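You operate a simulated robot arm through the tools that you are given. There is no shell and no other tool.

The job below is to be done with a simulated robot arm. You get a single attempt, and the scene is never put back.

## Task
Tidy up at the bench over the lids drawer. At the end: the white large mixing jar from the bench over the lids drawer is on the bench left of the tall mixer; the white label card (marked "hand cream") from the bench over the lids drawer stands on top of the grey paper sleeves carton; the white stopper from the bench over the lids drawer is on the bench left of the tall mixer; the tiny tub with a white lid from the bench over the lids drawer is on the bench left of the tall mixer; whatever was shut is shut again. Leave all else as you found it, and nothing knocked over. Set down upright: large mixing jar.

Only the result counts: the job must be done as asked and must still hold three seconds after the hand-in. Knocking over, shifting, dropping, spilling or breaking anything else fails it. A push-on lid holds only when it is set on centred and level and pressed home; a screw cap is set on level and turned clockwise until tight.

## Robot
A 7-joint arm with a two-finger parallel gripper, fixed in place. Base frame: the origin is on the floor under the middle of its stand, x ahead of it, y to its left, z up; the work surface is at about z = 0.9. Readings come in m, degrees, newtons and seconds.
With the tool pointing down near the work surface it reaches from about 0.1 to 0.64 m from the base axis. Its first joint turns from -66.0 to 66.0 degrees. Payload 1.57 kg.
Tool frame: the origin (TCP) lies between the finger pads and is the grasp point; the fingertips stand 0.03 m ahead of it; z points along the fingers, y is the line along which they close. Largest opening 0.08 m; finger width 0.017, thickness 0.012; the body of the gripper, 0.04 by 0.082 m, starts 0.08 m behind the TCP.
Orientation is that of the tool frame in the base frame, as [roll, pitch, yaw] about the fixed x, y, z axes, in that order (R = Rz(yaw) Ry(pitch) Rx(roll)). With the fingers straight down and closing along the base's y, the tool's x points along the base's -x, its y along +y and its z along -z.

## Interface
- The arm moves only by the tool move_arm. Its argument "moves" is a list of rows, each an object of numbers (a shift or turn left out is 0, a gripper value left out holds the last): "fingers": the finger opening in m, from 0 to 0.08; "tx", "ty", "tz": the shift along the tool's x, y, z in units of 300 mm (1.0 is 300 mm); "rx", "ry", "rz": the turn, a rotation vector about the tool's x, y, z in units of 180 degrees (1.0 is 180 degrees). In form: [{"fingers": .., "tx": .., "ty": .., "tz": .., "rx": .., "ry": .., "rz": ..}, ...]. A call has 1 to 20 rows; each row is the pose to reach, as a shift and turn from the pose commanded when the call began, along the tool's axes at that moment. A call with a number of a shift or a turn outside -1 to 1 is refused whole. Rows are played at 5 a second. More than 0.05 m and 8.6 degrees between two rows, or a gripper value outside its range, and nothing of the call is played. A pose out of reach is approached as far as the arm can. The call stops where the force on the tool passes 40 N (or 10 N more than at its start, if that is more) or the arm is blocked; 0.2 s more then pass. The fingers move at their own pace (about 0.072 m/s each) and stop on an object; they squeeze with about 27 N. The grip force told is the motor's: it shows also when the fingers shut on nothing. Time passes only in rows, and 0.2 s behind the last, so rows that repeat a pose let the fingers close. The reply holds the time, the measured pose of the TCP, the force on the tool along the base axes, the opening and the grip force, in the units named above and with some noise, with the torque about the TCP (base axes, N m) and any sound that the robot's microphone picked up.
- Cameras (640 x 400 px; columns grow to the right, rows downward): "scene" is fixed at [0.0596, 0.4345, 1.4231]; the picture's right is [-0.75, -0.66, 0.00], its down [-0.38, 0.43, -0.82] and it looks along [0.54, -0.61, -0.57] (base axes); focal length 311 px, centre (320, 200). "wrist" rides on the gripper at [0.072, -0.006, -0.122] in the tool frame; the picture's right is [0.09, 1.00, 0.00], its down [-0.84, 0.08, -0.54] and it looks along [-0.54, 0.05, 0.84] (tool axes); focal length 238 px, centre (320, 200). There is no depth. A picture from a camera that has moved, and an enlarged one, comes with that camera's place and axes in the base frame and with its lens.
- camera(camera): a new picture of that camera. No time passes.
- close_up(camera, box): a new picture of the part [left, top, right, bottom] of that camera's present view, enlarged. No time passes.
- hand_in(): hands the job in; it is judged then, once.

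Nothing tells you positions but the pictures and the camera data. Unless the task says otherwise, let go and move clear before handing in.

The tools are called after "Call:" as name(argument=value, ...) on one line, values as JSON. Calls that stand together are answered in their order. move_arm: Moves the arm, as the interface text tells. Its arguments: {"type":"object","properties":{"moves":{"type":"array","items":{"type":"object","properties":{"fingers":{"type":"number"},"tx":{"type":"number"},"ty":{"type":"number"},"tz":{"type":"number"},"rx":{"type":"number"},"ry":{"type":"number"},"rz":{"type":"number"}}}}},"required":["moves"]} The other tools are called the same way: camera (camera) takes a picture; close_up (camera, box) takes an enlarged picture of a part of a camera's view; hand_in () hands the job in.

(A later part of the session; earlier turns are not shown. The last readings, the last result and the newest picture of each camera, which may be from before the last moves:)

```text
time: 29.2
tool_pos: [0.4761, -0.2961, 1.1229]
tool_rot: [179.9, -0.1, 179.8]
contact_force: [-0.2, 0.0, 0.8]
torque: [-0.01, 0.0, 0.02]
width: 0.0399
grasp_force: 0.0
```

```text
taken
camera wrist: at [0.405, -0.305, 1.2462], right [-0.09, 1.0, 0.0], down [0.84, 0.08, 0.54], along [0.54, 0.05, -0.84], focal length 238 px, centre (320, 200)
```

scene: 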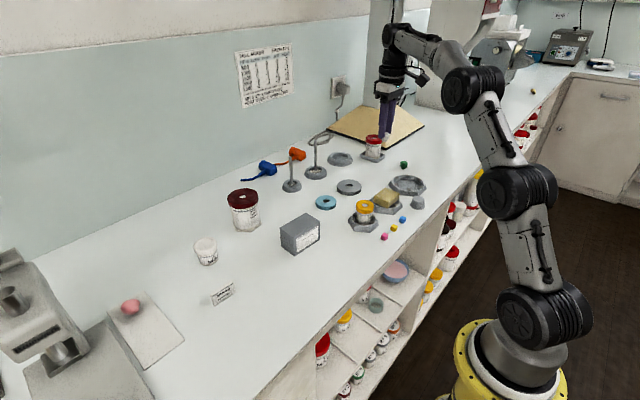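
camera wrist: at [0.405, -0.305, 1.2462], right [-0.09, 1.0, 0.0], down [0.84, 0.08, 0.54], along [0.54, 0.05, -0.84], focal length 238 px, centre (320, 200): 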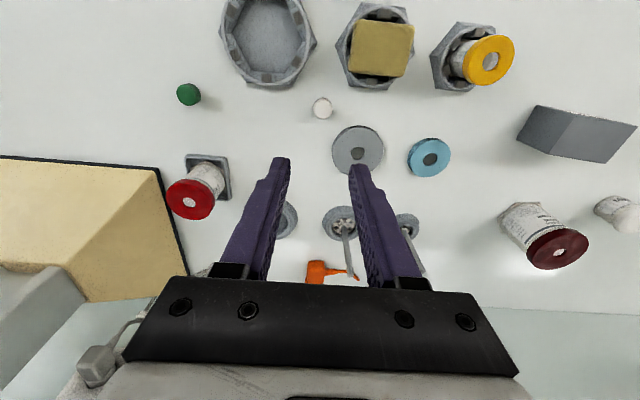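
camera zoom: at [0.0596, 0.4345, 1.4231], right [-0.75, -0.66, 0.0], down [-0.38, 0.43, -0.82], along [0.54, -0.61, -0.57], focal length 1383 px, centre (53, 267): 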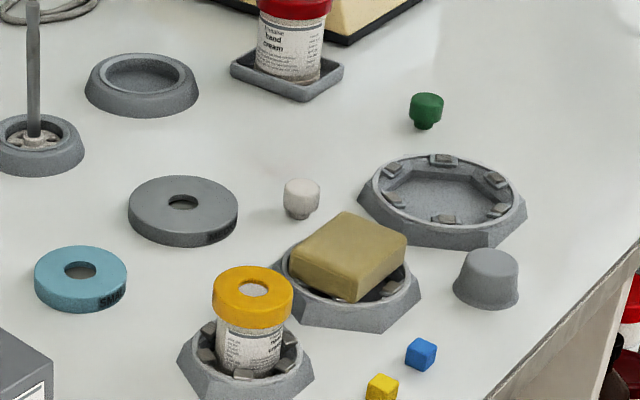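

The stopper is placed well. Next is the tub near (0.586, 0.219), so I'll move back above it.

Call:
move_arm(moves=[{"ty": 0.15, "tx": -0.03}, {"ty": 0.3, "tx": -0.06}, {"ty": 0.45, "tx": -0.09}, {"ty": 0.6, "tx": -0.12}, {"ty": 0.75, "tx": -0.15}, {"ty": 0.9, "tx": -0.18}])

Call:
move_arm(moves=[{"ty": 0.15, "tx": -0.03, "fingers": 0.07}, {"ty": 0.3, "tx": -0.06, "fingers": 0.07}, {"ty": 0.45, "tx": -0.09, "fingers": 0.07}, {"ty": 0.6, "tx": -0.12, "fingers": 0.07}, {"ty": 0.75, "tx": -0.15, "fingers": 0.07}, {"ty": 0.82, "tx": -0.18, "tz": 0.1, "fingers": 0.07}, {"ty": 0.82, "tx": -0.18, "tz": 0.22, "fingers": 0.07}])

Call:
camera(camera="wrist")

Call:
camera(camera="scene")

```text
time: 30.6
tool_pos: [0.5308, -0.0236, 1.1253]
tool_rot: [179.8, -0.2, 179.9]
contact_force: [0.9, -0.5, -1.1]
torque: [-0.01, 0.05, -0.03]
width: 0.0398
grasp_force: 0.1
```

```text
time: 32.2
tool_pos: [0.5699, 0.2175, 1.0612]
tool_rot: [179.9, 0.0, 180.0]
contact_force: [0.3, -0.6, 0.0]
torque: [-0.06, 0.02, 0.0]
width: 0.0699
grasp_force: 0.0
out of reach, approached as far as the arm can: row 4, 5, 6, 7
```

```text
taken
camera wrist: at [0.4994, 0.2078, 1.1837], right [-0.09, 1.0, 0.0], down [0.84, 0.08, 0.54], along [0.54, 0.05, -0.84], focal length 238 px, centre (320, 200)
```

wrist: 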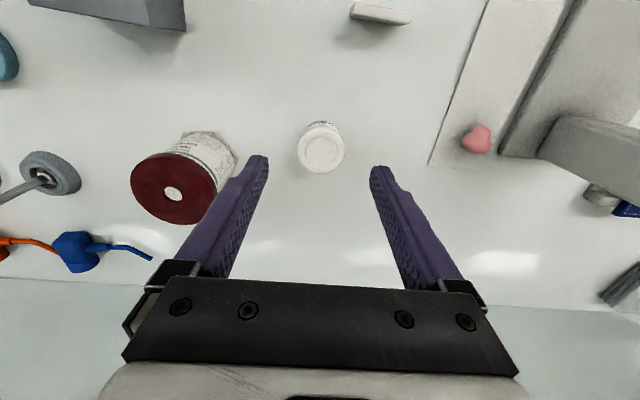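

```text
taken
```

scene: 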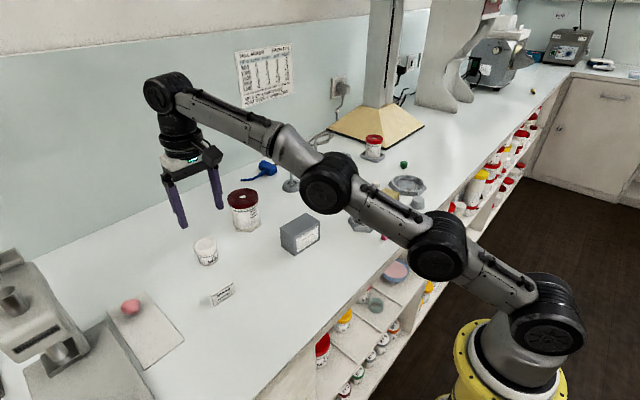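

The straight-down reach limit is close here, so I'll tilt the tool forward about 20° about the closing axis. That doesn't affect the grip on a round lid.

Call:
move_arm(moves=[{"ry": -0.04}, {"ry": -0.08}, {"ry": -0.111}, {"ry": -0.111}])

Call:
camera(camera="wrist")

```text
time: 33.2
tool_pos: [0.5701, 0.2153, 1.0614]
tool_rot: [179.9, 20.1, 179.9]
contact_force: [0.0, 0.4, 0.3]
torque: [0.05, 0.0, 0.07]
width: 0.07
grasp_force: 0.0
```

```text
taken
camera wrist: at [0.4625, 0.2077, 1.1524], right [-0.09, 1.0, -0.03], down [0.6, 0.08, 0.8], along [0.79, 0.05, -0.61], focal length 238 px, centre (320, 200)
```

wrist: 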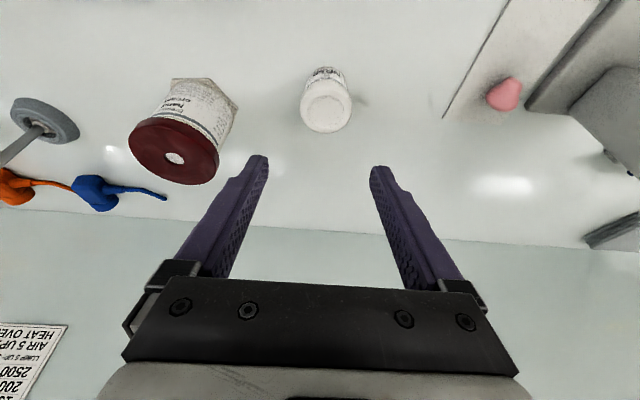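

Call:
move_arm(moves=[{"tx": 0.02, "ty": 0.01, "tz": 0.1}, {"tx": 0.04, "ty": 0.0167, "tz": 0.2}, {"tx": 0.05, "ty": 0.0167, "tz": 0.25}])

Call:
camera(camera="wrist")

Call:
close_up(camera="scene", box=[150, 170, 270, 290])

```text
time: 34.0
tool_pos: [0.5829, 0.2207, 0.9869]
tool_rot: [179.9, 19.9, 179.9]
contact_force: [-0.1, -0.7, -0.4]
torque: [-0.01, -0.02, -0.01]
width: 0.0698
grasp_force: 0.0
```

```text
taken
camera wrist: at [0.4744, 0.2118, 1.0777], right [-0.09, 1.0, -0.03], down [0.6, 0.08, 0.79], along [0.79, 0.05, -0.61], focal length 238 px, centre (320, 200)
```

wrist: 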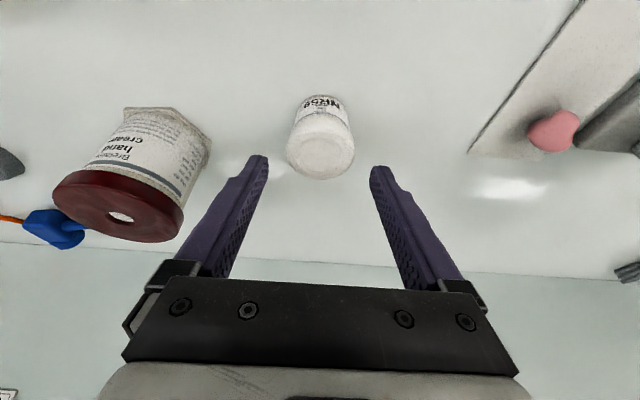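

```text
3.33 times, centred on (210, 230) of scene
camera zoom: at [0.0596, 0.4345, 1.4231], right [-0.75, -0.66, 0.0], down [-0.38, 0.43, -0.82], along [0.54, -0.61, -0.57], focal length 1037 px, centre (687, 100)
```

zoom: 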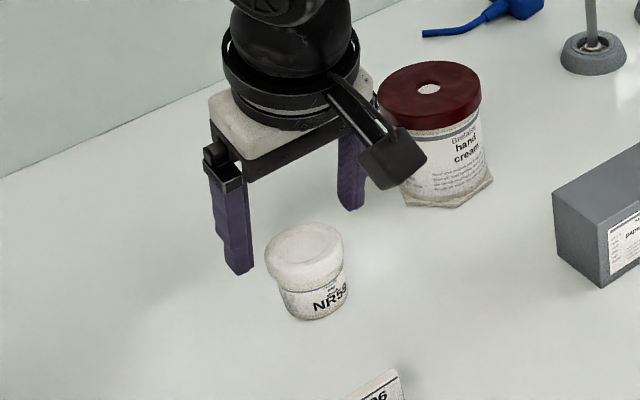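

Call:
move_arm(moves=[{"tx": 0.025, "tz": 0.065}, {"tx": 0.045, "tz": 0.115}, {"tx": 0.0535, "tz": 0.138}, {"tx": 0.0535, "tz": 0.138}])

Call:
camera(camera="wrist")

Call:
close_up(camera="scene", box=[150, 200, 270, 290])

```text
time: 35.0
tool_pos: [0.5798, 0.2207, 0.9409]
tool_rot: [179.9, 19.9, 179.9]
contact_force: [-0.3, 0.0, 0.1]
torque: [0.02, 0.03, 0.03]
width: 0.0701
grasp_force: 0.1
```

```text
taken
camera wrist: at [0.4727, 0.2127, 1.0323], right [-0.09, 1.0, -0.03], down [0.6, 0.08, 0.79], along [0.79, 0.05, -0.61], focal length 238 px, centre (320, 200)
```

wrist: 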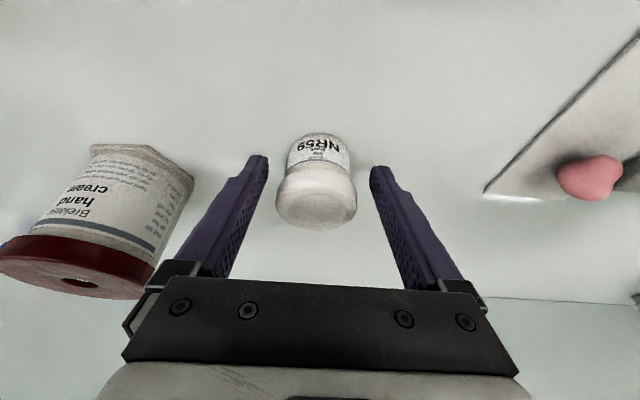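

```text
4.44 times, centred on (210, 245) of scene
camera zoom: at [0.0596, 0.4345, 1.4231], right [-0.75, -0.66, 0.0], down [-0.38, 0.43, -0.82], along [0.54, -0.61, -0.57], focal length 1383 px, centre (809, 0)
```

zoom: 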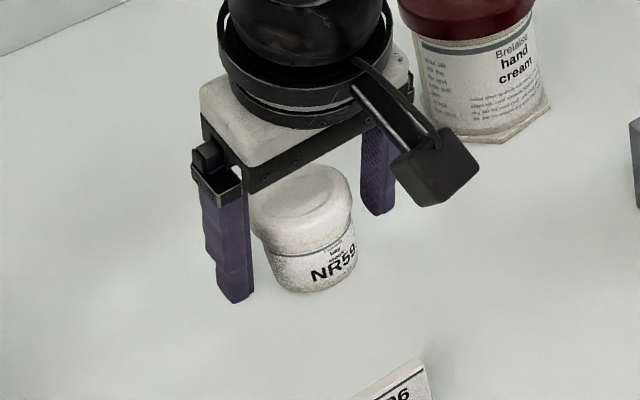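

Aligned with the tub lid between the fingers. Closing.

Call:
move_arm(moves=[{"fingers": 0.03}, {"fingers": 0.03}, {"fingers": 0.03}, {"fingers": 0.03}])

Call:
move_arm(moves=[{"fingers": 0.03, "tx": -0.006, "tz": -0.016}, {"fingers": 0.03, "tx": -0.012, "tz": -0.032}, {"fingers": 0.03, "tx": -0.012, "tz": -0.032}])

Call:
camera(camera="wrist")

Call:
close_up(camera="scene", box=[150, 200, 270, 290])

```text
time: 36.0
tool_pos: [0.5798, 0.2218, 0.9411]
tool_rot: [179.8, 19.9, 179.8]
contact_force: [0.4, 1.2, -0.2]
torque: [-0.01, 0.02, -0.03]
width: 0.0482
grasp_force: 27.0
```

```text
time: 36.8
tool_pos: [0.5806, 0.2208, 0.9521]
tool_rot: [179.9, 19.9, 179.8]
contact_force: [0.2, 0.5, -0.2]
torque: [-0.02, 0.0, 0.0]
width: 0.0483
grasp_force: 27.3
```

```text
taken
camera wrist: at [0.4737, 0.2127, 1.0434], right [-0.09, 1.0, -0.03], down [0.6, 0.08, 0.79], along [0.79, 0.05, -0.61], focal length 238 px, centre (320, 200)
```

wrist: 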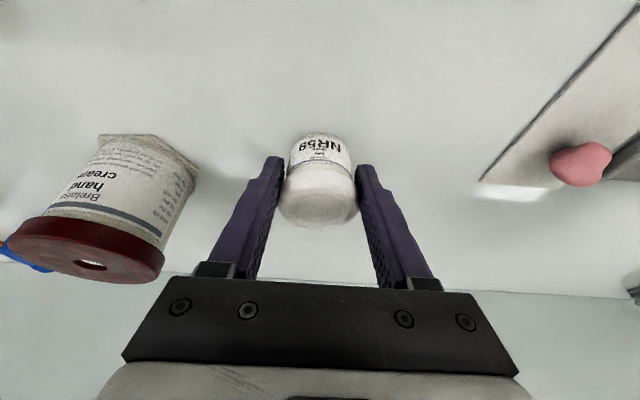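

```text
4.44 times, centred on (210, 245) of scene
camera zoom: at [0.0596, 0.4345, 1.423], right [-0.75, -0.66, 0.0], down [-0.38, 0.43, -0.82], along [0.54, -0.61, -0.57], focal length 1383 px, centre (809, 0)
```

zoom: 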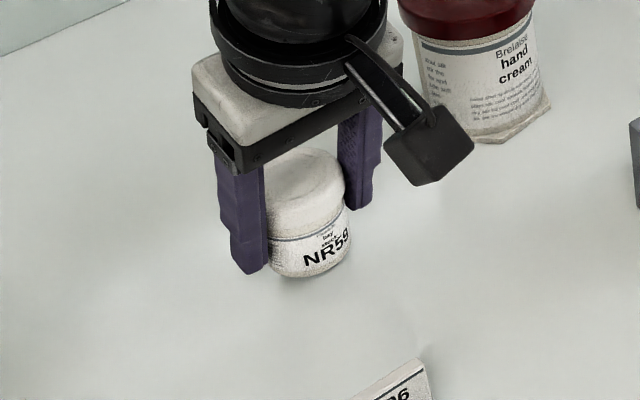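

The tub and lid lifted together, held at 0.048 m. I'll raise it, pull it back, then swing toward the mixer side.

Call:
move_arm(moves=[{"tx": -0.03, "tz": -0.1}, {"tx": 0.0, "tz": -0.22}, {"tx": 0.03, "tz": -0.34}, {"tx": 0.06, "tz": -0.44}, {"tx": 0.093, "tz": -0.524}])

Call:
move_arm(moves=[{"ty": -0.15}, {"ty": -0.3}, {"ty": -0.45}, {"ty": -0.6}, {"ty": -0.75}, {"ty": -0.9}])

Call:
camera(camera="scene")

```text
time: 38.0
tool_pos: [0.5018, 0.2194, 1.0907]
tool_rot: [-180.0, 19.9, 179.9]
contact_force: [0.1, -0.8, -0.8]
torque: [0.01, -0.01, 0.0]
width: 0.048
grasp_force: 27.1
```

```text
time: 39.4
tool_pos: [0.5002, -0.0505, 1.093]
tool_rot: [179.9, 19.9, 179.9]
contact_force: [0.2, 0.7, 0.2]
torque: [0.01, -0.01, -0.01]
width: 0.0478
grasp_force: 27.4
```

```text
taken
```

scene: 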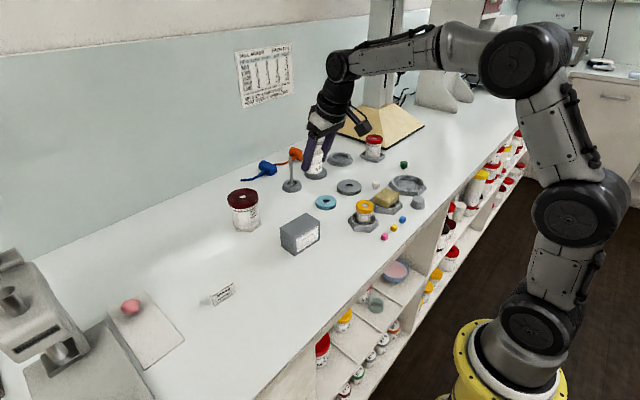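

Call:
move_arm(moves=[{"ty": -0.15, "tx": 0.02, "tz": -0.0073}, {"ty": -0.3, "tx": 0.04, "tz": -0.0146}, {"ty": -0.45, "tx": 0.06, "tz": -0.0219}, {"ty": -0.6, "tx": 0.08, "tz": -0.0292}, {"ty": -0.75, "tx": 0.1, "tz": -0.0365}, {"ty": -0.9, "tx": 0.125, "tz": -0.0456}])

Call:
move_arm(moves=[{"ty": -0.087, "tx": 0.031, "tz": -0.0114, "rx": 0.0127, "rz": 0.0348}, {"ty": -0.173, "tx": 0.063, "tz": -0.0228, "rx": 0.0254, "rz": 0.0696}, {"ty": -0.26, "tx": 0.094, "tz": -0.0342, "rx": 0.038, "rz": 0.1045}, {"ty": -0.347, "tx": 0.125, "tz": -0.0456, "rx": 0.0507, "rz": 0.1393}, {"ty": -0.433, "tx": 0.157, "tz": -0.057, "rx": 0.0633, "rz": 0.174}, {"ty": -0.52, "tx": 0.188, "tz": -0.0684, "rx": 0.076, "rz": 0.209}])

Call:
camera(camera="wrist")

Call:
camera(camera="scene")

```text
time: 40.8
tool_pos: [0.4611, -0.3205, 1.0916]
tool_rot: [179.8, 20.0, 179.9]
contact_force: [-0.2, 0.4, -0.1]
torque: [0.02, -0.02, -0.01]
width: 0.0481
grasp_force: 27.0
```

```text
time: 42.2
tool_pos: [0.4008, -0.4762, 1.0914]
tool_rot: [-180.0, 20.1, 139.8]
contact_force: [0.0, -0.1, -1.3]
torque: [-0.03, 0.02, 0.0]
width: 0.0478
grasp_force: 27.1
```

```text
taken
camera wrist: at [0.3146, -0.4126, 1.1821], right [0.58, 0.82, -0.03], down [0.51, -0.33, 0.8], along [0.64, -0.47, -0.61], focal length 238 px, centre (320, 200)
```

wrist: 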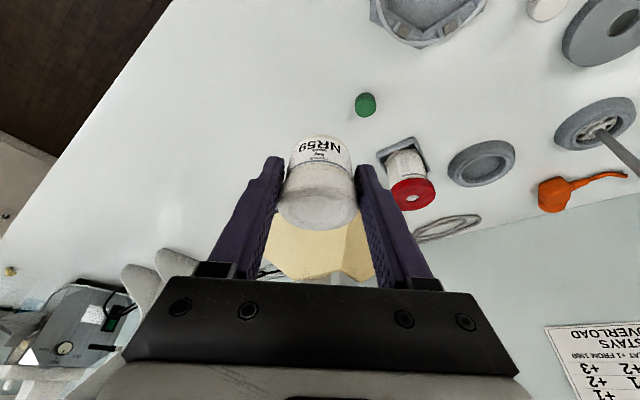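

```text
taken
```

scene: 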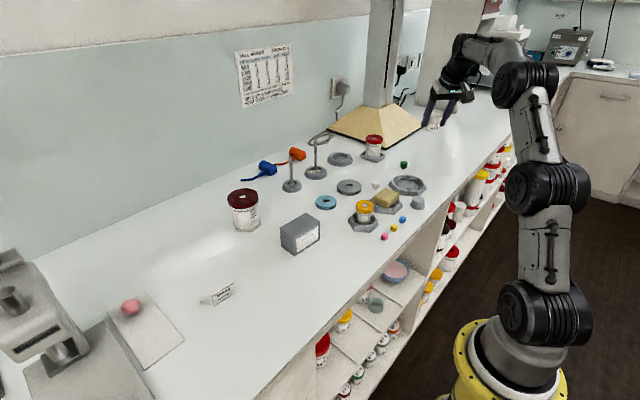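

The spot below is clear, with the green stopper and hex holder both off to the right in view. I'll lower it most of the way.

Call:
move_arm(moves=[{"tx": 0.048, "tz": 0.132}, {"tx": 0.096, "tz": 0.264}, {"tx": 0.13, "tz": 0.357}, {"tx": 0.15, "tz": 0.412}, {"tx": 0.1596, "tz": 0.4387}])

Call:
camera(camera="wrist")

Call:
close_up(camera="scene", box=[360, 90, 480, 220])

```text
time: 43.4
tool_pos: [0.4014, -0.4752, 0.9491]
tool_rot: [180.0, 19.9, 139.9]
contact_force: [0.2, -0.1, -1.4]
torque: [0.0, -0.02, 0.0]
width: 0.0482
grasp_force: 26.8
```

```text
taken
camera wrist: at [0.3146, -0.4114, 1.0412], right [0.57, 0.82, -0.03], down [0.51, -0.33, 0.79], along [0.64, -0.47, -0.61], focal length 238 px, centre (320, 200)
```

wrist: 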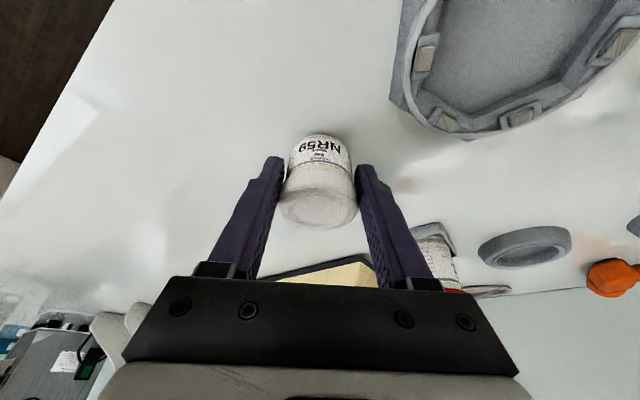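

```text
3.08 times, centred on (420, 155) of scene
camera zoom: at [0.0596, 0.4345, 1.4231], right [-0.75, -0.66, 0.0], down [-0.38, 0.43, -0.82], along [0.54, -0.61, -0.57], focal length 958 px, centre (12, 338)
```

zoom: 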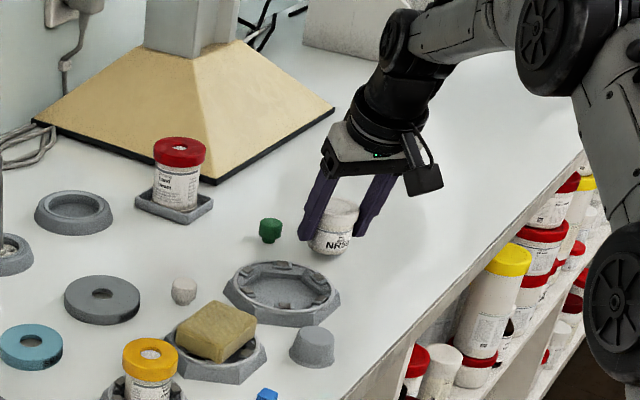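

Call:
move_arm(moves=[{"tx": 0.003, "tz": 0.008}, {"tx": 0.0057, "tz": 0.0157}])

Call:
move_arm(moves=[{"tx": 0.0017, "tz": 0.0047}, {"tx": 0.0017, "tz": 0.0047}])

```text
time: 44.0
tool_pos: [0.4007, -0.4747, 0.944]
tool_rot: [180.0, 19.9, 139.9]
contact_force: [-0.3, 0.1, -0.5]
torque: [0.01, -0.03, -0.01]
width: 0.0483
grasp_force: 27.1
```

```text
time: 44.6
tool_pos: [0.401, -0.4745, 0.9436]
tool_rot: [180.0, 19.9, 139.9]
contact_force: [-0.6, 0.2, -1.1]
torque: [-0.01, 0.0, -0.03]
width: 0.0479
grasp_force: 26.9
```

Call:
move_arm(moves=[{"tx": 0.0011, "tz": 0.0031}, {"tx": 0.0011, "tz": 0.0031}])

Call:
move_arm(moves=[{"tx": 0.0011, "tz": 0.0031}, {"tx": 0.0011, "tz": 0.0031}])

```text
time: 45.2
tool_pos: [0.3989, -0.4746, 0.9424]
tool_rot: [-179.9, 19.9, 139.9]
contact_force: [-0.6, -0.2, -0.6]
torque: [0.01, 0.02, -0.02]
width: 0.0482
grasp_force: 26.7
```

```text
time: 45.8
tool_pos: [0.4008, -0.475, 0.9415]
tool_rot: [-180.0, 19.9, 139.9]
contact_force: [0.4, 0.3, -0.3]
torque: [-0.03, 0.04, 0.01]
width: 0.0483
grasp_force: 27.0
```

Call:
move_arm(moves=[{"tx": 0.0009, "tz": 0.0025}, {"tx": 0.0009, "tz": 0.0025}])

```text
time: 46.4
tool_pos: [0.4011, -0.4747, 0.9412]
tool_rot: [-180.0, 20.0, 139.9]
contact_force: [-0.7, 1.3, 4.0]
torque: [-0.07, 0.04, -0.03]
width: 0.048
grasp_force: 27.3
```

Contact has started (about 4 N), so the tub is on the bench. I'll open slightly and back out along the tool axis.

Call:
move_arm(moves=[{"fingers": 0.052}, {"fingers": 0.056}, {"fingers": 0.06}, {"fingers": 0.06}])

Call:
camera(camera="wrist")

```text
time: 47.4
tool_pos: [0.4003, -0.4735, 0.9404]
tool_rot: [180.0, 19.9, 139.9]
contact_force: [-0.2, -0.6, 0.5]
torque: [0.0, 0.03, -0.02]
width: 0.0602
grasp_force: 0.1
```

```text
taken
camera wrist: at [0.3144, -0.4109, 1.0315], right [0.57, 0.82, -0.03], down [0.51, -0.33, 0.79], along [0.64, -0.47, -0.61], focal length 238 px, centre (320, 200)
```

wrist: 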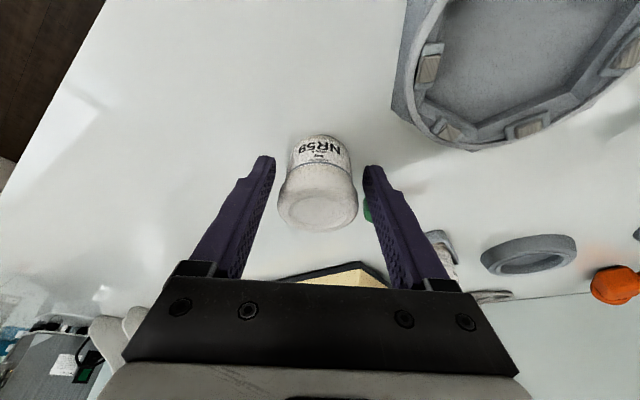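

Call:
move_arm(moves=[{"tz": -0.08}, {"tz": -0.2}, {"tz": -0.35}, {"tz": -0.5}])

Call:
close_up(camera="scene", box=[320, 110, 480, 230])

Call:
camera(camera="wrist")

```text
time: 48.4
tool_pos: [0.3616, -0.4421, 1.0809]
tool_rot: [180.0, 19.9, 140.0]
contact_force: [0.3, 0.8, 0.0]
torque: [0.0, 0.02, 0.05]
width: 0.0602
grasp_force: 0.0
```

```text
3.33 times, centred on (400, 170) of scene
camera zoom: at [0.0596, 0.4345, 1.4231], right [-0.75, -0.66, 0.0], down [-0.38, 0.43, -0.82], along [0.54, -0.61, -0.57], focal length 1037 px, centre (53, 300)
```

zoom: 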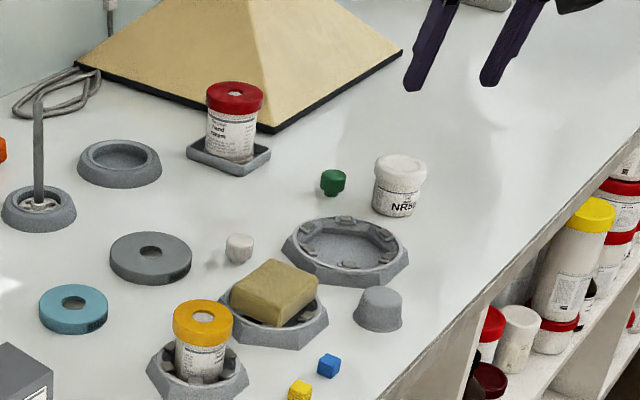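

```text
taken
camera wrist: at [0.2755, -0.3779, 1.1726], right [0.58, 0.82, -0.03], down [0.51, -0.33, 0.79], along [0.64, -0.47, -0.61], focal length 238 px, centre (320, 200)
```

wrist: 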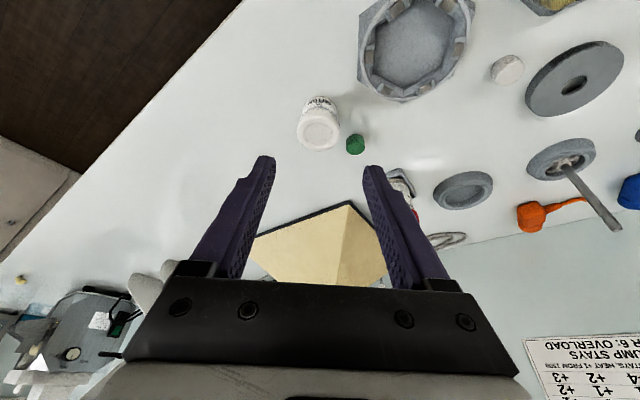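

The tub is placed and upright. For the jar (lid about 0.078, body about 0.067) I need a tilted grasp on the body under the lid, with the wrist camera on top so it doesn't hit the bench. I'll move to free space and test rotating the tool about half a turn.

Call:
move_arm(moves=[{"ry": 0.04}, {"ry": 0.08}, {"ry": 0.111}])

Call:
move_arm(moves=[{"tx": 0.06, "ty": 0.1, "tz": -0.08}, {"tx": 0.12, "ty": 0.2, "tz": -0.16}, {"tx": 0.18, "ty": 0.3, "tz": -0.24}, {"tx": 0.25, "ty": 0.4, "tz": -0.32}, {"tx": 0.31, "ty": 0.5, "tz": -0.4}, {"tx": 0.373, "ty": 0.6, "tz": -0.4}])

Call:
move_arm(moves=[{"tx": 0.06, "ty": 0.1}, {"tx": 0.12, "ty": 0.2}, {"tx": 0.18, "ty": 0.3}, {"tx": 0.25, "ty": 0.4}, {"tx": 0.31, "ty": 0.5}, {"tx": 0.373, "ty": 0.6}])

```text
time: 49.2
tool_pos: [0.3618, -0.4422, 1.0807]
tool_rot: [-180.0, -0.1, 139.9]
contact_force: [0.4, 0.2, 0.0]
torque: [0.02, -0.03, -0.06]
width: 0.06
grasp_force: 0.1
```

```text
time: 50.6
tool_pos: [0.3941, -0.234, 1.2017]
tool_rot: [179.9, -0.1, 139.9]
contact_force: [-0.7, 0.8, -0.4]
torque: [-0.03, 0.0, -0.05]
width: 0.0598
grasp_force: 0.0
```

```text
time: 52.0
tool_pos: [0.4243, -0.023, 1.2029]
tool_rot: [-180.0, -0.2, 139.9]
contact_force: [0.3, 0.7, -0.5]
torque: [0.0, -0.02, 0.02]
width: 0.0599
grasp_force: 0.1
```

Call:
move_arm(moves=[{"rz": -0.045}, {"rz": -0.09}, {"rz": -0.135}, {"rz": -0.18}, {"rz": -0.225}, {"rz": -0.27}, {"rz": -0.315}, {"rz": -0.36}, {"rz": -0.405}, {"rz": -0.45}, {"rz": -0.495}, {"rz": -0.54}])

Call:
move_arm(moves=[{"rz": -0.045}, {"rz": -0.09}, {"rz": -0.135}, {"rz": -0.18}, {"rz": -0.225}, {"rz": -0.27}, {"rz": -0.315}, {"rz": -0.36}, {"rz": -0.405}, {"rz": -0.45}, {"rz": -0.495}, {"rz": -0.54}])

Call:
camera(camera="wrist")

Call:
camera(camera="scene")

```text
time: 54.6
tool_pos: [0.4234, -0.0229, 1.2021]
tool_rot: [179.9, 0.0, -122.7]
contact_force: [-0.1, -0.8, -0.1]
torque: [-0.01, 0.01, 0.03]
width: 0.0602
grasp_force: 0.1
```

```text
time: 57.2
tool_pos: [0.4232, -0.0226, 1.2022]
tool_rot: [180.0, 0.1, -25.4]
contact_force: [0.0, -0.2, -0.4]
torque: [0.01, -0.01, 0.03]
width: 0.06
grasp_force: 0.0
```

```text
taken
camera wrist: at [0.4919, -0.0493, 1.3248], right [-0.35, -0.94, 0.0], down [-0.79, 0.29, 0.54], along [-0.51, 0.19, -0.84], focal length 238 px, centre (320, 200)
```

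wrist: 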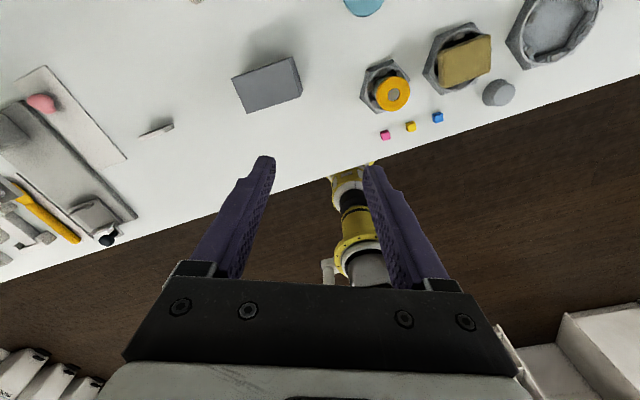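

```text
taken
```

scene: 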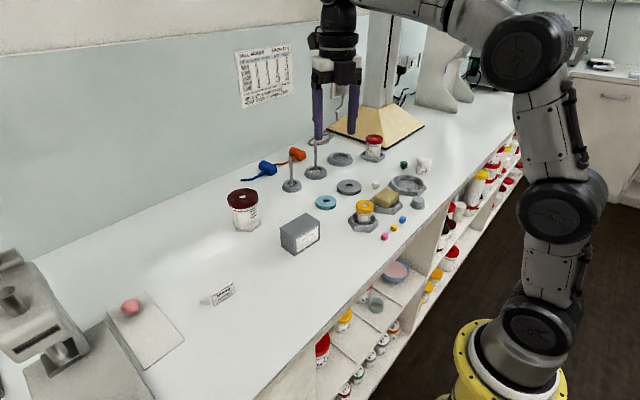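

The flip works and the camera is now on the far/upper side. I'll move behind the jar at height and tilt the tool forward 55°.

Call:
move_arm(moves=[{"ty": -0.12, "tz": 0.068, "fingers": 0.08}, {"ty": -0.24, "tz": 0.136, "fingers": 0.08}, {"ty": -0.36, "tz": 0.204, "fingers": 0.08}, {"ty": -0.48, "tz": 0.272, "fingers": 0.08}, {"ty": -0.599, "tz": 0.341, "fingers": 0.08}])

Call:
move_arm(moves=[{"ry": 0.0437}, {"ry": 0.0873}, {"ry": 0.131}, {"ry": 0.1746}, {"ry": 0.2183}, {"ry": 0.262}, {"ry": 0.3056}])

Call:
camera(camera="wrist")

Call:
camera(camera="scene")

```text
time: 58.4
tool_pos: [0.4994, 0.1409, 1.1]
tool_rot: [180.0, 0.1, -25.7]
contact_force: [-0.6, -0.1, 0.0]
torque: [-0.02, 0.0, 0.04]
width: 0.0801
grasp_force: 0.0
```

```text
time: 60.0
tool_pos: [0.4994, 0.1399, 1.0996]
tool_rot: [-179.9, -55.0, -25.6]
contact_force: [0.3, -0.1, 0.4]
torque: [0.01, -0.01, -0.02]
width: 0.0798
grasp_force: 0.1
```

```text
taken
camera wrist: at [0.4516, 0.1696, 1.2289], right [-0.38, -0.92, 0.07], down [-0.87, 0.33, -0.37], along [0.32, -0.21, -0.92], focal length 238 px, centre (320, 200)
```

wrist: 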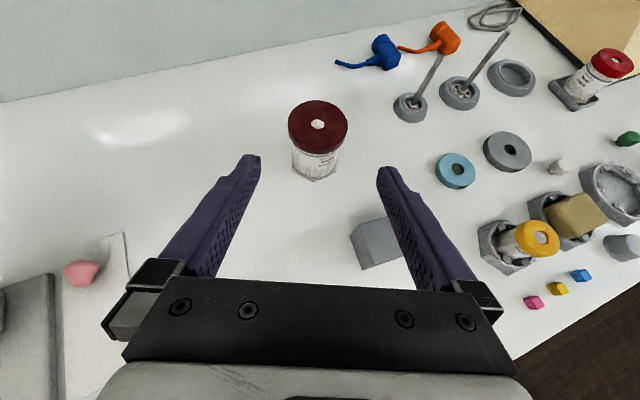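

```text
taken
```

scene: 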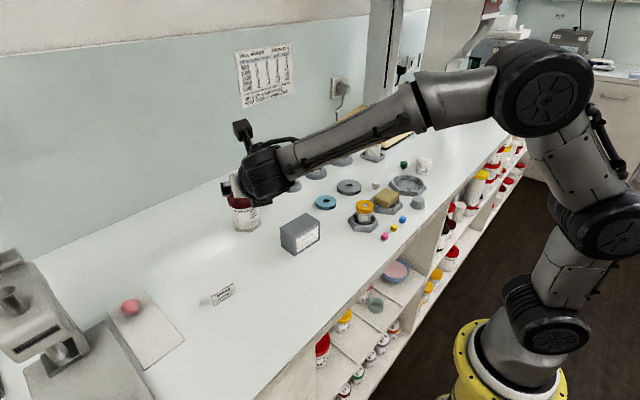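

Good view of the jar. It's about 2 mm off laterally, and I'll line up the approach along the tool axis to a pre-grasp point.

Call:
move_arm(moves=[{"tx": -0.06, "ty": -0.003, "tz": 0.09}, {"tx": -0.12, "ty": -0.006, "tz": 0.18}, {"tx": -0.181, "ty": -0.008, "tz": 0.267}, {"tx": -0.181, "ty": -0.008, "tz": 0.267}])

Call:
camera(camera="wrist")

Call:
close_up(camera="scene", box=[180, 120, 320, 260])

```text
time: 61.0
tool_pos: [0.534, 0.128, 1.0091]
tool_rot: [-179.9, -54.9, -25.9]
contact_force: [1.1, -0.1, -0.9]
torque: [-0.03, 0.03, 0.01]
width: 0.08
grasp_force: 0.2
```

```text
taken
camera wrist: at [0.4857, 0.1571, 1.1376], right [-0.38, -0.92, 0.07], down [-0.87, 0.33, -0.37], along [0.32, -0.21, -0.92], focal length 238 px, centre (320, 200)
```

wrist: 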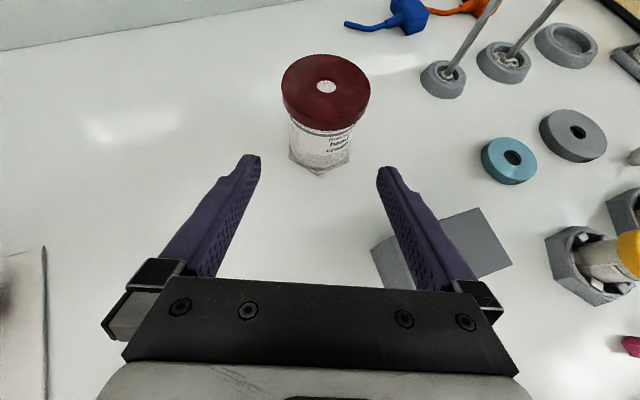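

```text
2.86 times, centred on (250, 190) of scene
camera zoom: at [0.0596, 0.4345, 1.4231], right [-0.75, -0.66, 0.0], down [-0.38, 0.43, -0.82], along [0.54, -0.61, -0.57], focal length 889 px, centre (520, 229)
```

zoom: 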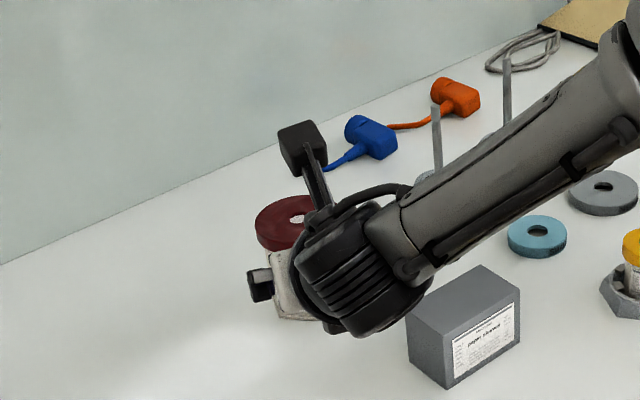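

Call:
move_arm(moves=[{"ty": 0.005, "tz": 0.08}, {"ty": 0.005, "tz": 0.16}, {"ty": 0.005, "tz": 0.22}, {"ty": 0.005, "tz": 0.22}])

Call:
camera(camera="wrist")

Call:
close_up(camera="scene", box=[180, 140, 340, 270])

```text
time: 62.0
tool_pos: [0.5813, 0.1025, 0.9696]
tool_rot: [-180.0, -54.9, -25.8]
contact_force: [0.4, 0.5, 0.5]
torque: [0.01, -0.01, 0.01]
width: 0.0801
grasp_force: 0.0
```

```text
taken
camera wrist: at [0.5328, 0.1318, 1.0997], right [-0.38, -0.92, 0.07], down [-0.87, 0.33, -0.37], along [0.32, -0.21, -0.92], focal length 238 px, centre (320, 200)
```

wrist: 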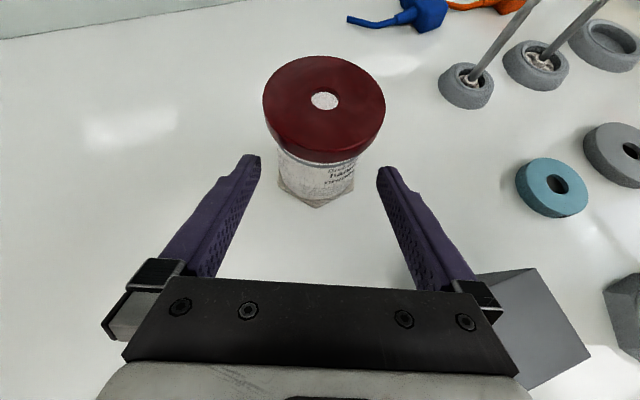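

```text
3.08 times, centred on (260, 205) of scene
camera zoom: at [0.0596, 0.4345, 1.4231], right [-0.75, -0.66, 0.0], down [-0.38, 0.43, -0.82], along [0.54, -0.61, -0.57], focal length 958 px, centre (505, 185)
```

zoom: 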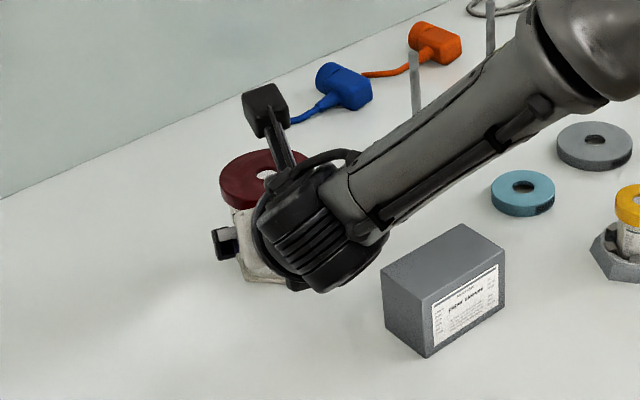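

Call:
move_arm(moves=[{"tz": 0.06}, {"tz": 0.12}, {"tz": 0.16}, {"tz": 0.19}, {"tz": 0.19}])

Call:
camera(camera="wrist")

Call:
close_up(camera="scene", box=[180, 140, 340, 270])

```text
time: 63.2
tool_pos: [0.623, 0.0821, 0.939]
tool_rot: [-179.9, -54.8, -25.7]
contact_force: [-0.8, 0.1, 0.3]
torque: [0.0, -0.01, -0.02]
width: 0.0799
grasp_force: 0.0
```

```text
taken
camera wrist: at [0.5751, 0.1119, 1.0685], right [-0.38, -0.92, 0.07], down [-0.87, 0.33, -0.37], along [0.32, -0.21, -0.92], focal length 238 px, centre (320, 200)
```

wrist: 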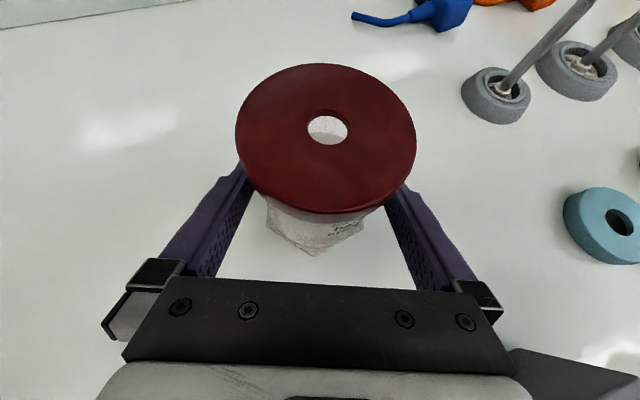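

```text
3.08 times, centred on (260, 205) of scene
camera zoom: at [0.0596, 0.4345, 1.4231], right [-0.75, -0.66, 0.0], down [-0.38, 0.43, -0.82], along [0.54, -0.61, -0.57], focal length 958 px, centre (505, 185)
```

zoom: 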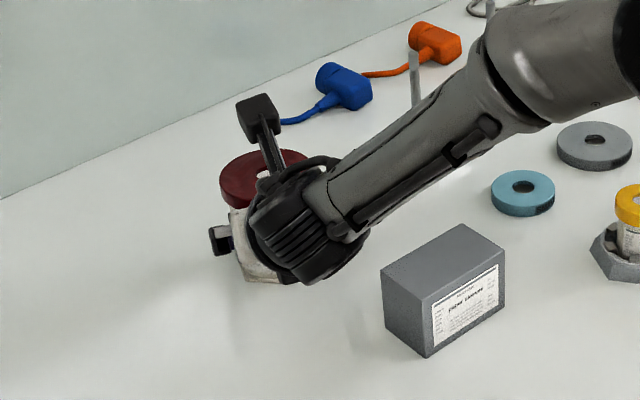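

Fingers are straddling the body below the lid, and centred. Closing.

Call:
move_arm(moves=[{"fingers": 0.06}, {"fingers": 0.05}, {"fingers": 0.05}, {"fingers": 0.05}])

Call:
camera(camera="wrist")

```text
time: 64.2
tool_pos: [0.6239, 0.0826, 0.9396]
tool_rot: [-180.0, -54.9, -25.6]
contact_force: [-0.2, 0.4, 0.3]
torque: [-0.04, 0.0, -0.01]
width: 0.0689
grasp_force: 27.3
```

```text
taken
camera wrist: at [0.5749, 0.112, 1.0685], right [-0.38, -0.92, 0.07], down [-0.87, 0.33, -0.37], along [0.32, -0.21, -0.92], focal length 238 px, centre (320, 200)
```

wrist: 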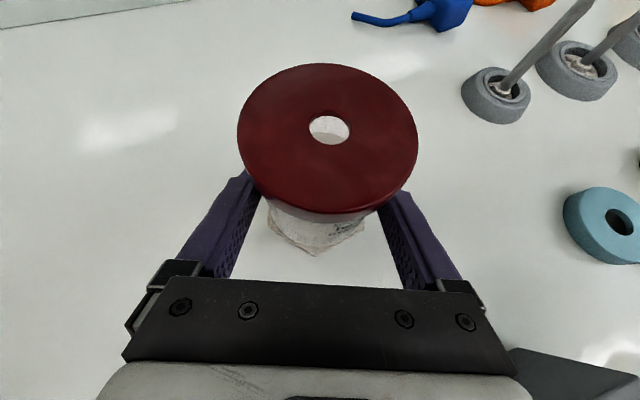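

Call:
move_arm(moves=[{"tx": 0.0137, "tz": -0.0096}, {"tx": 0.0273, "tz": -0.0191}, {"tx": 0.041, "tz": -0.0287}, {"tx": 0.041, "tz": -0.0287}])

Call:
camera(camera="wrist")

Call:
close_up(camera="scene", box=[180, 140, 340, 270])

```text
time: 65.2
tool_pos: [0.6223, 0.0825, 0.9525]
tool_rot: [-180.0, -54.9, -25.7]
contact_force: [1.0, 0.6, -1.4]
torque: [0.02, 0.05, -0.02]
width: 0.069
grasp_force: 27.4
```

```text
taken
camera wrist: at [0.5737, 0.1117, 1.0829], right [-0.38, -0.92, 0.07], down [-0.87, 0.33, -0.37], along [0.32, -0.21, -0.92], focal length 238 px, centre (320, 200)
```

wrist: 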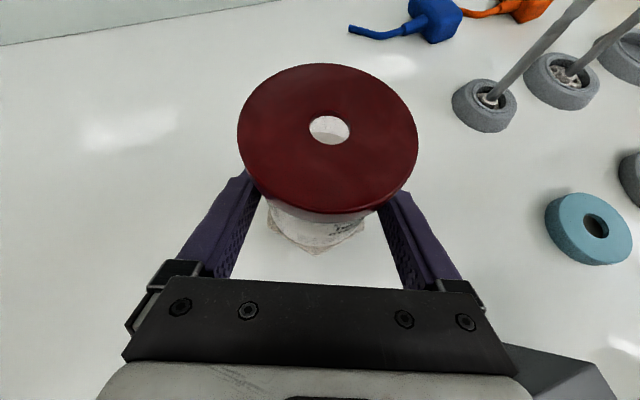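

```text
3.08 times, centred on (260, 205) of scene
camera zoom: at [0.0596, 0.4345, 1.423], right [-0.75, -0.66, 0.0], down [-0.38, 0.43, -0.82], along [0.54, -0.61, -0.57], focal length 958 px, centre (505, 185)
```

zoom: 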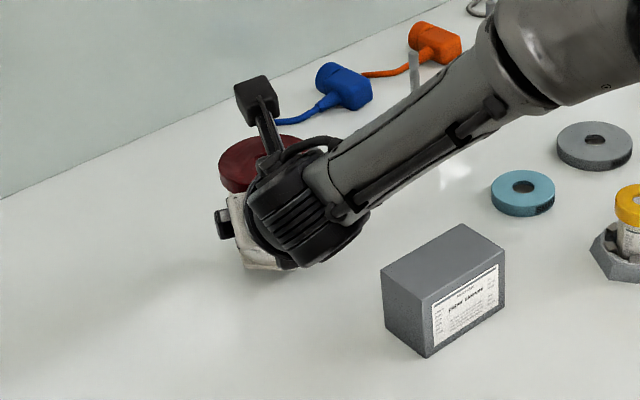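

The jar is held firmly and level. Now I'll lift it and pull it back to carrying height.

Call:
move_arm(moves=[{"tx": 0.1, "tz": -0.07}, {"tx": 0.18, "ty": 0.02, "tz": -0.19}, {"tx": 0.22, "ty": 0.04, "tz": -0.32}, {"tx": 0.25, "ty": 0.06, "tz": -0.45}, {"tx": 0.284, "ty": 0.081, "tz": -0.568}, {"tx": 0.284, "ty": 0.081, "tz": -0.568}])

Call:
camera(camera="scene")

```text
time: 66.6
tool_pos: [0.5326, 0.1001, 1.1203]
tool_rot: [179.9, -54.9, -25.7]
contact_force: [0.0, 0.7, -1.4]
torque: [-0.01, 0.0, -0.01]
width: 0.0688
grasp_force: 27.1
```

```text
taken
```

scene: 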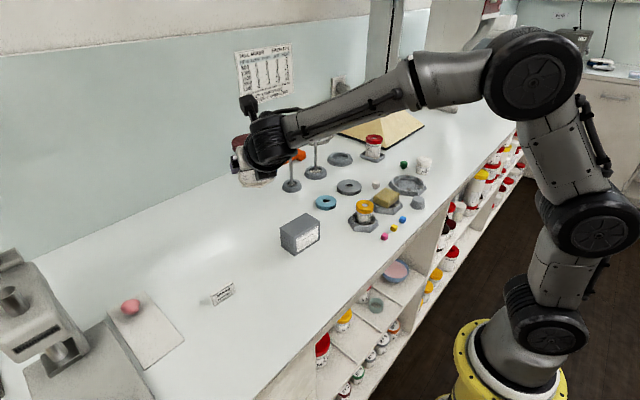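

Call:
move_arm(moves=[{"tx": 0.031, "ty": 0.113, "tz": 0.044, "rx": -0.013, "rz": 0.0091}, {"tx": 0.062, "ty": 0.225, "tz": 0.089, "rx": -0.026, "rz": 0.0182}, {"tx": 0.0935, "ty": 0.338, "tz": 0.133, "rx": -0.039, "rz": 0.0273}, {"tx": 0.125, "ty": 0.451, "tz": 0.177, "rx": -0.052, "rz": 0.0364}, {"tx": 0.156, "ty": 0.563, "tz": 0.222, "rx": -0.065, "rz": 0.0455}, {"tx": 0.187, "ty": 0.676, "tz": 0.266, "rx": -0.078, "rz": 0.0547}])

Call:
camera(camera="wrist")

```text
time: 68.0
tool_pos: [0.5306, -0.1274, 1.1212]
tool_rot: [-179.9, -54.9, -42.8]
contact_force: [-0.1, 0.2, -2.9]
torque: [0.04, 0.0, 0.0]
width: 0.0685
grasp_force: 27.0
```

```text
taken
camera wrist: at [0.4933, -0.0837, 1.2507], right [-0.64, -0.77, 0.08], down [-0.73, 0.57, -0.37], along [0.24, -0.29, -0.92], focal length 238 px, centre (320, 200)
```

wrist: 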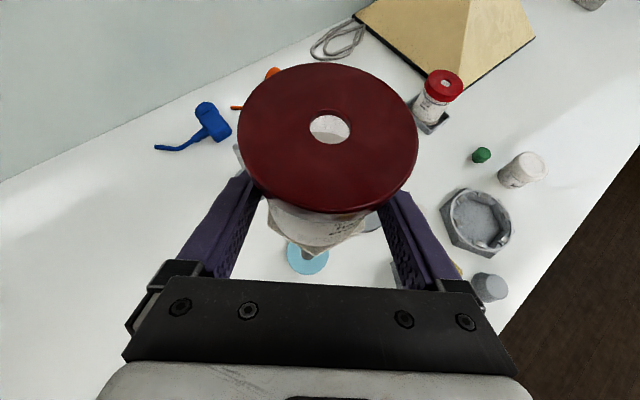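

Call:
move_arm(moves=[{"tx": 0.046, "ty": 0.095, "tz": 0.065, "rx": -0.013, "rz": 0.0091}, {"tx": 0.092, "ty": 0.19, "tz": 0.131, "rx": -0.026, "rz": 0.0182}, {"tx": 0.138, "ty": 0.2855, "tz": 0.196, "rx": -0.039, "rz": 0.0273}, {"tx": 0.1837, "ty": 0.381, "tz": 0.261, "rx": -0.052, "rz": 0.0364}, {"tx": 0.2296, "ty": 0.476, "tz": 0.327, "rx": -0.065, "rz": 0.0455}, {"tx": 0.2755, "ty": 0.571, "tz": 0.392, "rx": -0.078, "rz": 0.0547}, {"tx": 0.2755, "ty": 0.571, "tz": 0.392, "rx": -0.078, "rz": 0.0547}])

Call:
camera(camera="wrist")

Call:
camera(camera="scene")

```text
time: 69.6
tool_pos: [0.5215, -0.3489, 1.1217]
tool_rot: [180.0, -54.9, -60.1]
contact_force: [0.5, -0.3, -1.8]
torque: [0.01, 0.0, 0.0]
width: 0.0686
grasp_force: 27.3
```

```text
taken
camera wrist: at [0.4994, -0.2966, 1.2509], right [-0.84, -0.54, 0.08], down [-0.53, 0.76, -0.37], along [0.15, -0.35, -0.92], focal length 238 px, centre (320, 200)
```

wrist: 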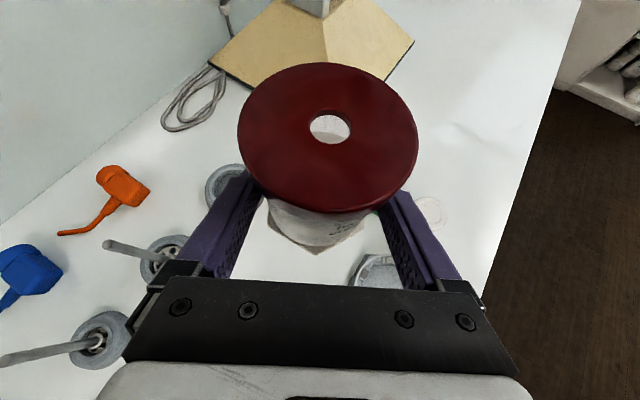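

```text
taken
```

scene: 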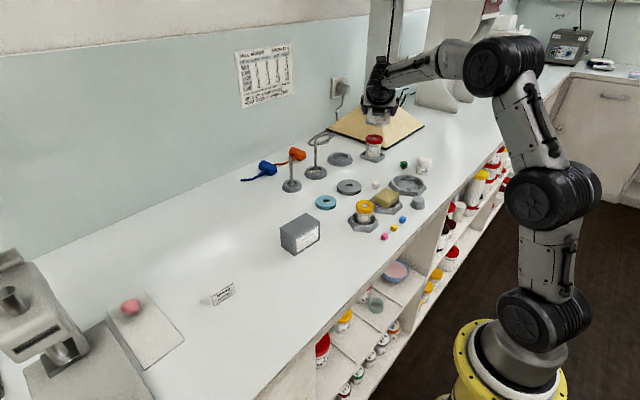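

The jar is above the target and the space below is clear. Lowering vertically, with the last centimetre in small steps.

Call:
move_arm(moves=[{"tx": -0.1, "tz": 0.08}, {"tx": -0.2, "tz": 0.157}, {"tx": -0.29, "tz": 0.228}, {"tx": -0.37, "tz": 0.29}, {"tx": -0.42, "tz": 0.33}, {"tx": -0.4465, "tz": 0.35}, {"tx": -0.4465, "tz": 0.35}])

Call:
camera(camera="wrist")

Call:
close_up(camera="scene", box=[310, 100, 450, 220])

```text
time: 71.2
tool_pos: [0.5251, -0.3564, 0.9516]
tool_rot: [-180.0, -54.9, -60.1]
contact_force: [-0.8, 0.7, -1.1]
torque: [0.0, 0.03, 0.02]
width: 0.0685
grasp_force: 27.2
```

```text
taken
camera wrist: at [0.5029, -0.3043, 1.0818], right [-0.84, -0.54, 0.07], down [-0.53, 0.76, -0.37], along [0.15, -0.35, -0.92], focal length 238 px, centre (320, 200)
```

wrist: 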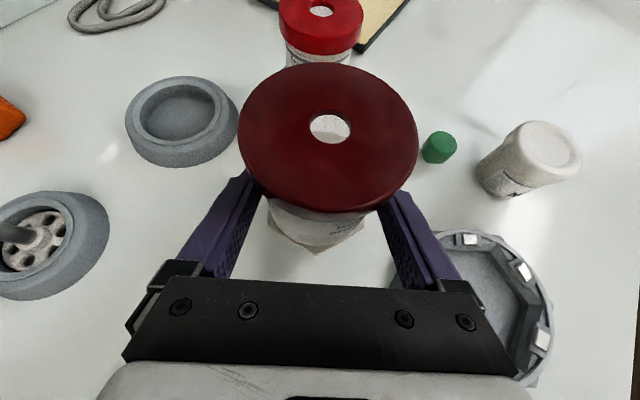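

```text
3.33 times, centred on (380, 160) of scene
camera zoom: at [0.0596, 0.4344, 1.4231], right [-0.75, -0.66, 0.0], down [-0.38, 0.43, -0.82], along [0.54, -0.61, -0.57], focal length 1037 px, centre (120, 333)
```

zoom: 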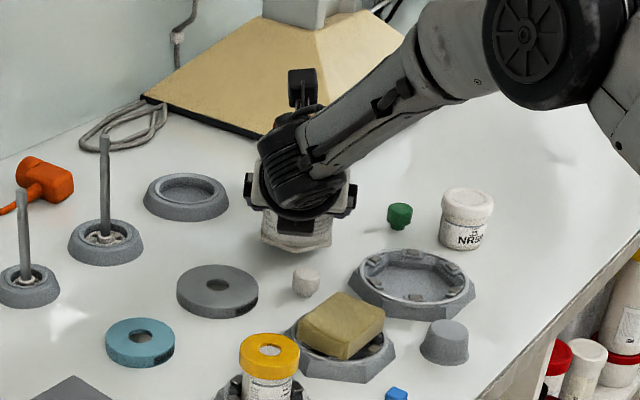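

Call:
move_arm(moves=[{"tx": -0.0082, "tz": 0.0058}, {"tx": -0.0164, "tz": 0.0115}, {"tx": -0.0164, "tz": 0.0115}])

Call:
move_arm(moves=[{"tx": -0.0055, "tz": 0.0038}, {"tx": -0.0055, "tz": 0.0038}])

Call:
move_arm(moves=[{"tx": -0.0041, "tz": 0.0029}, {"tx": -0.0041, "tz": 0.0029}])

```text
time: 72.0
tool_pos: [0.5244, -0.3567, 0.9458]
tool_rot: [-180.0, -54.9, -59.9]
contact_force: [0.6, -0.1, -1.2]
torque: [-0.02, -0.04, 0.01]
width: 0.0684
grasp_force: 26.9
```

```text
time: 72.6
tool_pos: [0.5232, -0.3572, 0.943]
tool_rot: [180.0, -54.9, -60.0]
contact_force: [0.8, -0.8, -1.8]
torque: [0.02, 0.03, 0.01]
width: 0.0685
grasp_force: 26.9
```

```text
time: 73.2
tool_pos: [0.5241, -0.3567, 0.9417]
tool_rot: [-179.9, -54.9, -59.9]
contact_force: [0.3, -0.2, -0.8]
torque: [-0.01, -0.02, -0.01]
width: 0.0685
grasp_force: 27.2
```

Call:
move_arm(moves=[{"tx": -0.0027, "tz": 0.0019}, {"tx": -0.0027, "tz": 0.0019}])

Call:
move_arm(moves=[{"tx": -0.0027, "tz": 0.0019}, {"tx": -0.0027, "tz": 0.0019}])

```text
time: 73.8
tool_pos: [0.5237, -0.3574, 0.941]
tool_rot: [180.0, -54.9, -60.1]
contact_force: [0.5, 0.4, -0.5]
torque: [0.01, 0.01, 0.04]
width: 0.0683
grasp_force: 27.2
```

```text
time: 74.4
tool_pos: [0.5218, -0.3573, 0.9403]
tool_rot: [-180.0, -55.0, -60.0]
contact_force: [-0.1, 0.5, -1.1]
torque: [-0.04, 0.03, -0.05]
width: 0.0685
grasp_force: 26.6
```

Call:
move_arm(moves=[{"tx": -0.0027, "tz": 0.0019}, {"tx": -0.0027, "tz": 0.0019}])

Call:
move_arm(moves=[{"tx": -0.0022, "tz": 0.0015}, {"tx": -0.0022, "tz": 0.0015}])

```text
time: 75.0
tool_pos: [0.5231, -0.357, 0.9385]
tool_rot: [180.0, -55.0, -60.1]
contact_force: [0.0, -0.1, -2.6]
torque: [0.03, 0.02, -0.01]
width: 0.0687
grasp_force: 27.2
```

```text
time: 75.6
tool_pos: [0.5241, -0.3566, 0.9391]
tool_rot: [-180.0, -55.1, -60.0]
contact_force: [-0.6, -0.4, 1.6]
torque: [-0.02, 0.18, 0.03]
width: 0.0685
grasp_force: 27.0
```

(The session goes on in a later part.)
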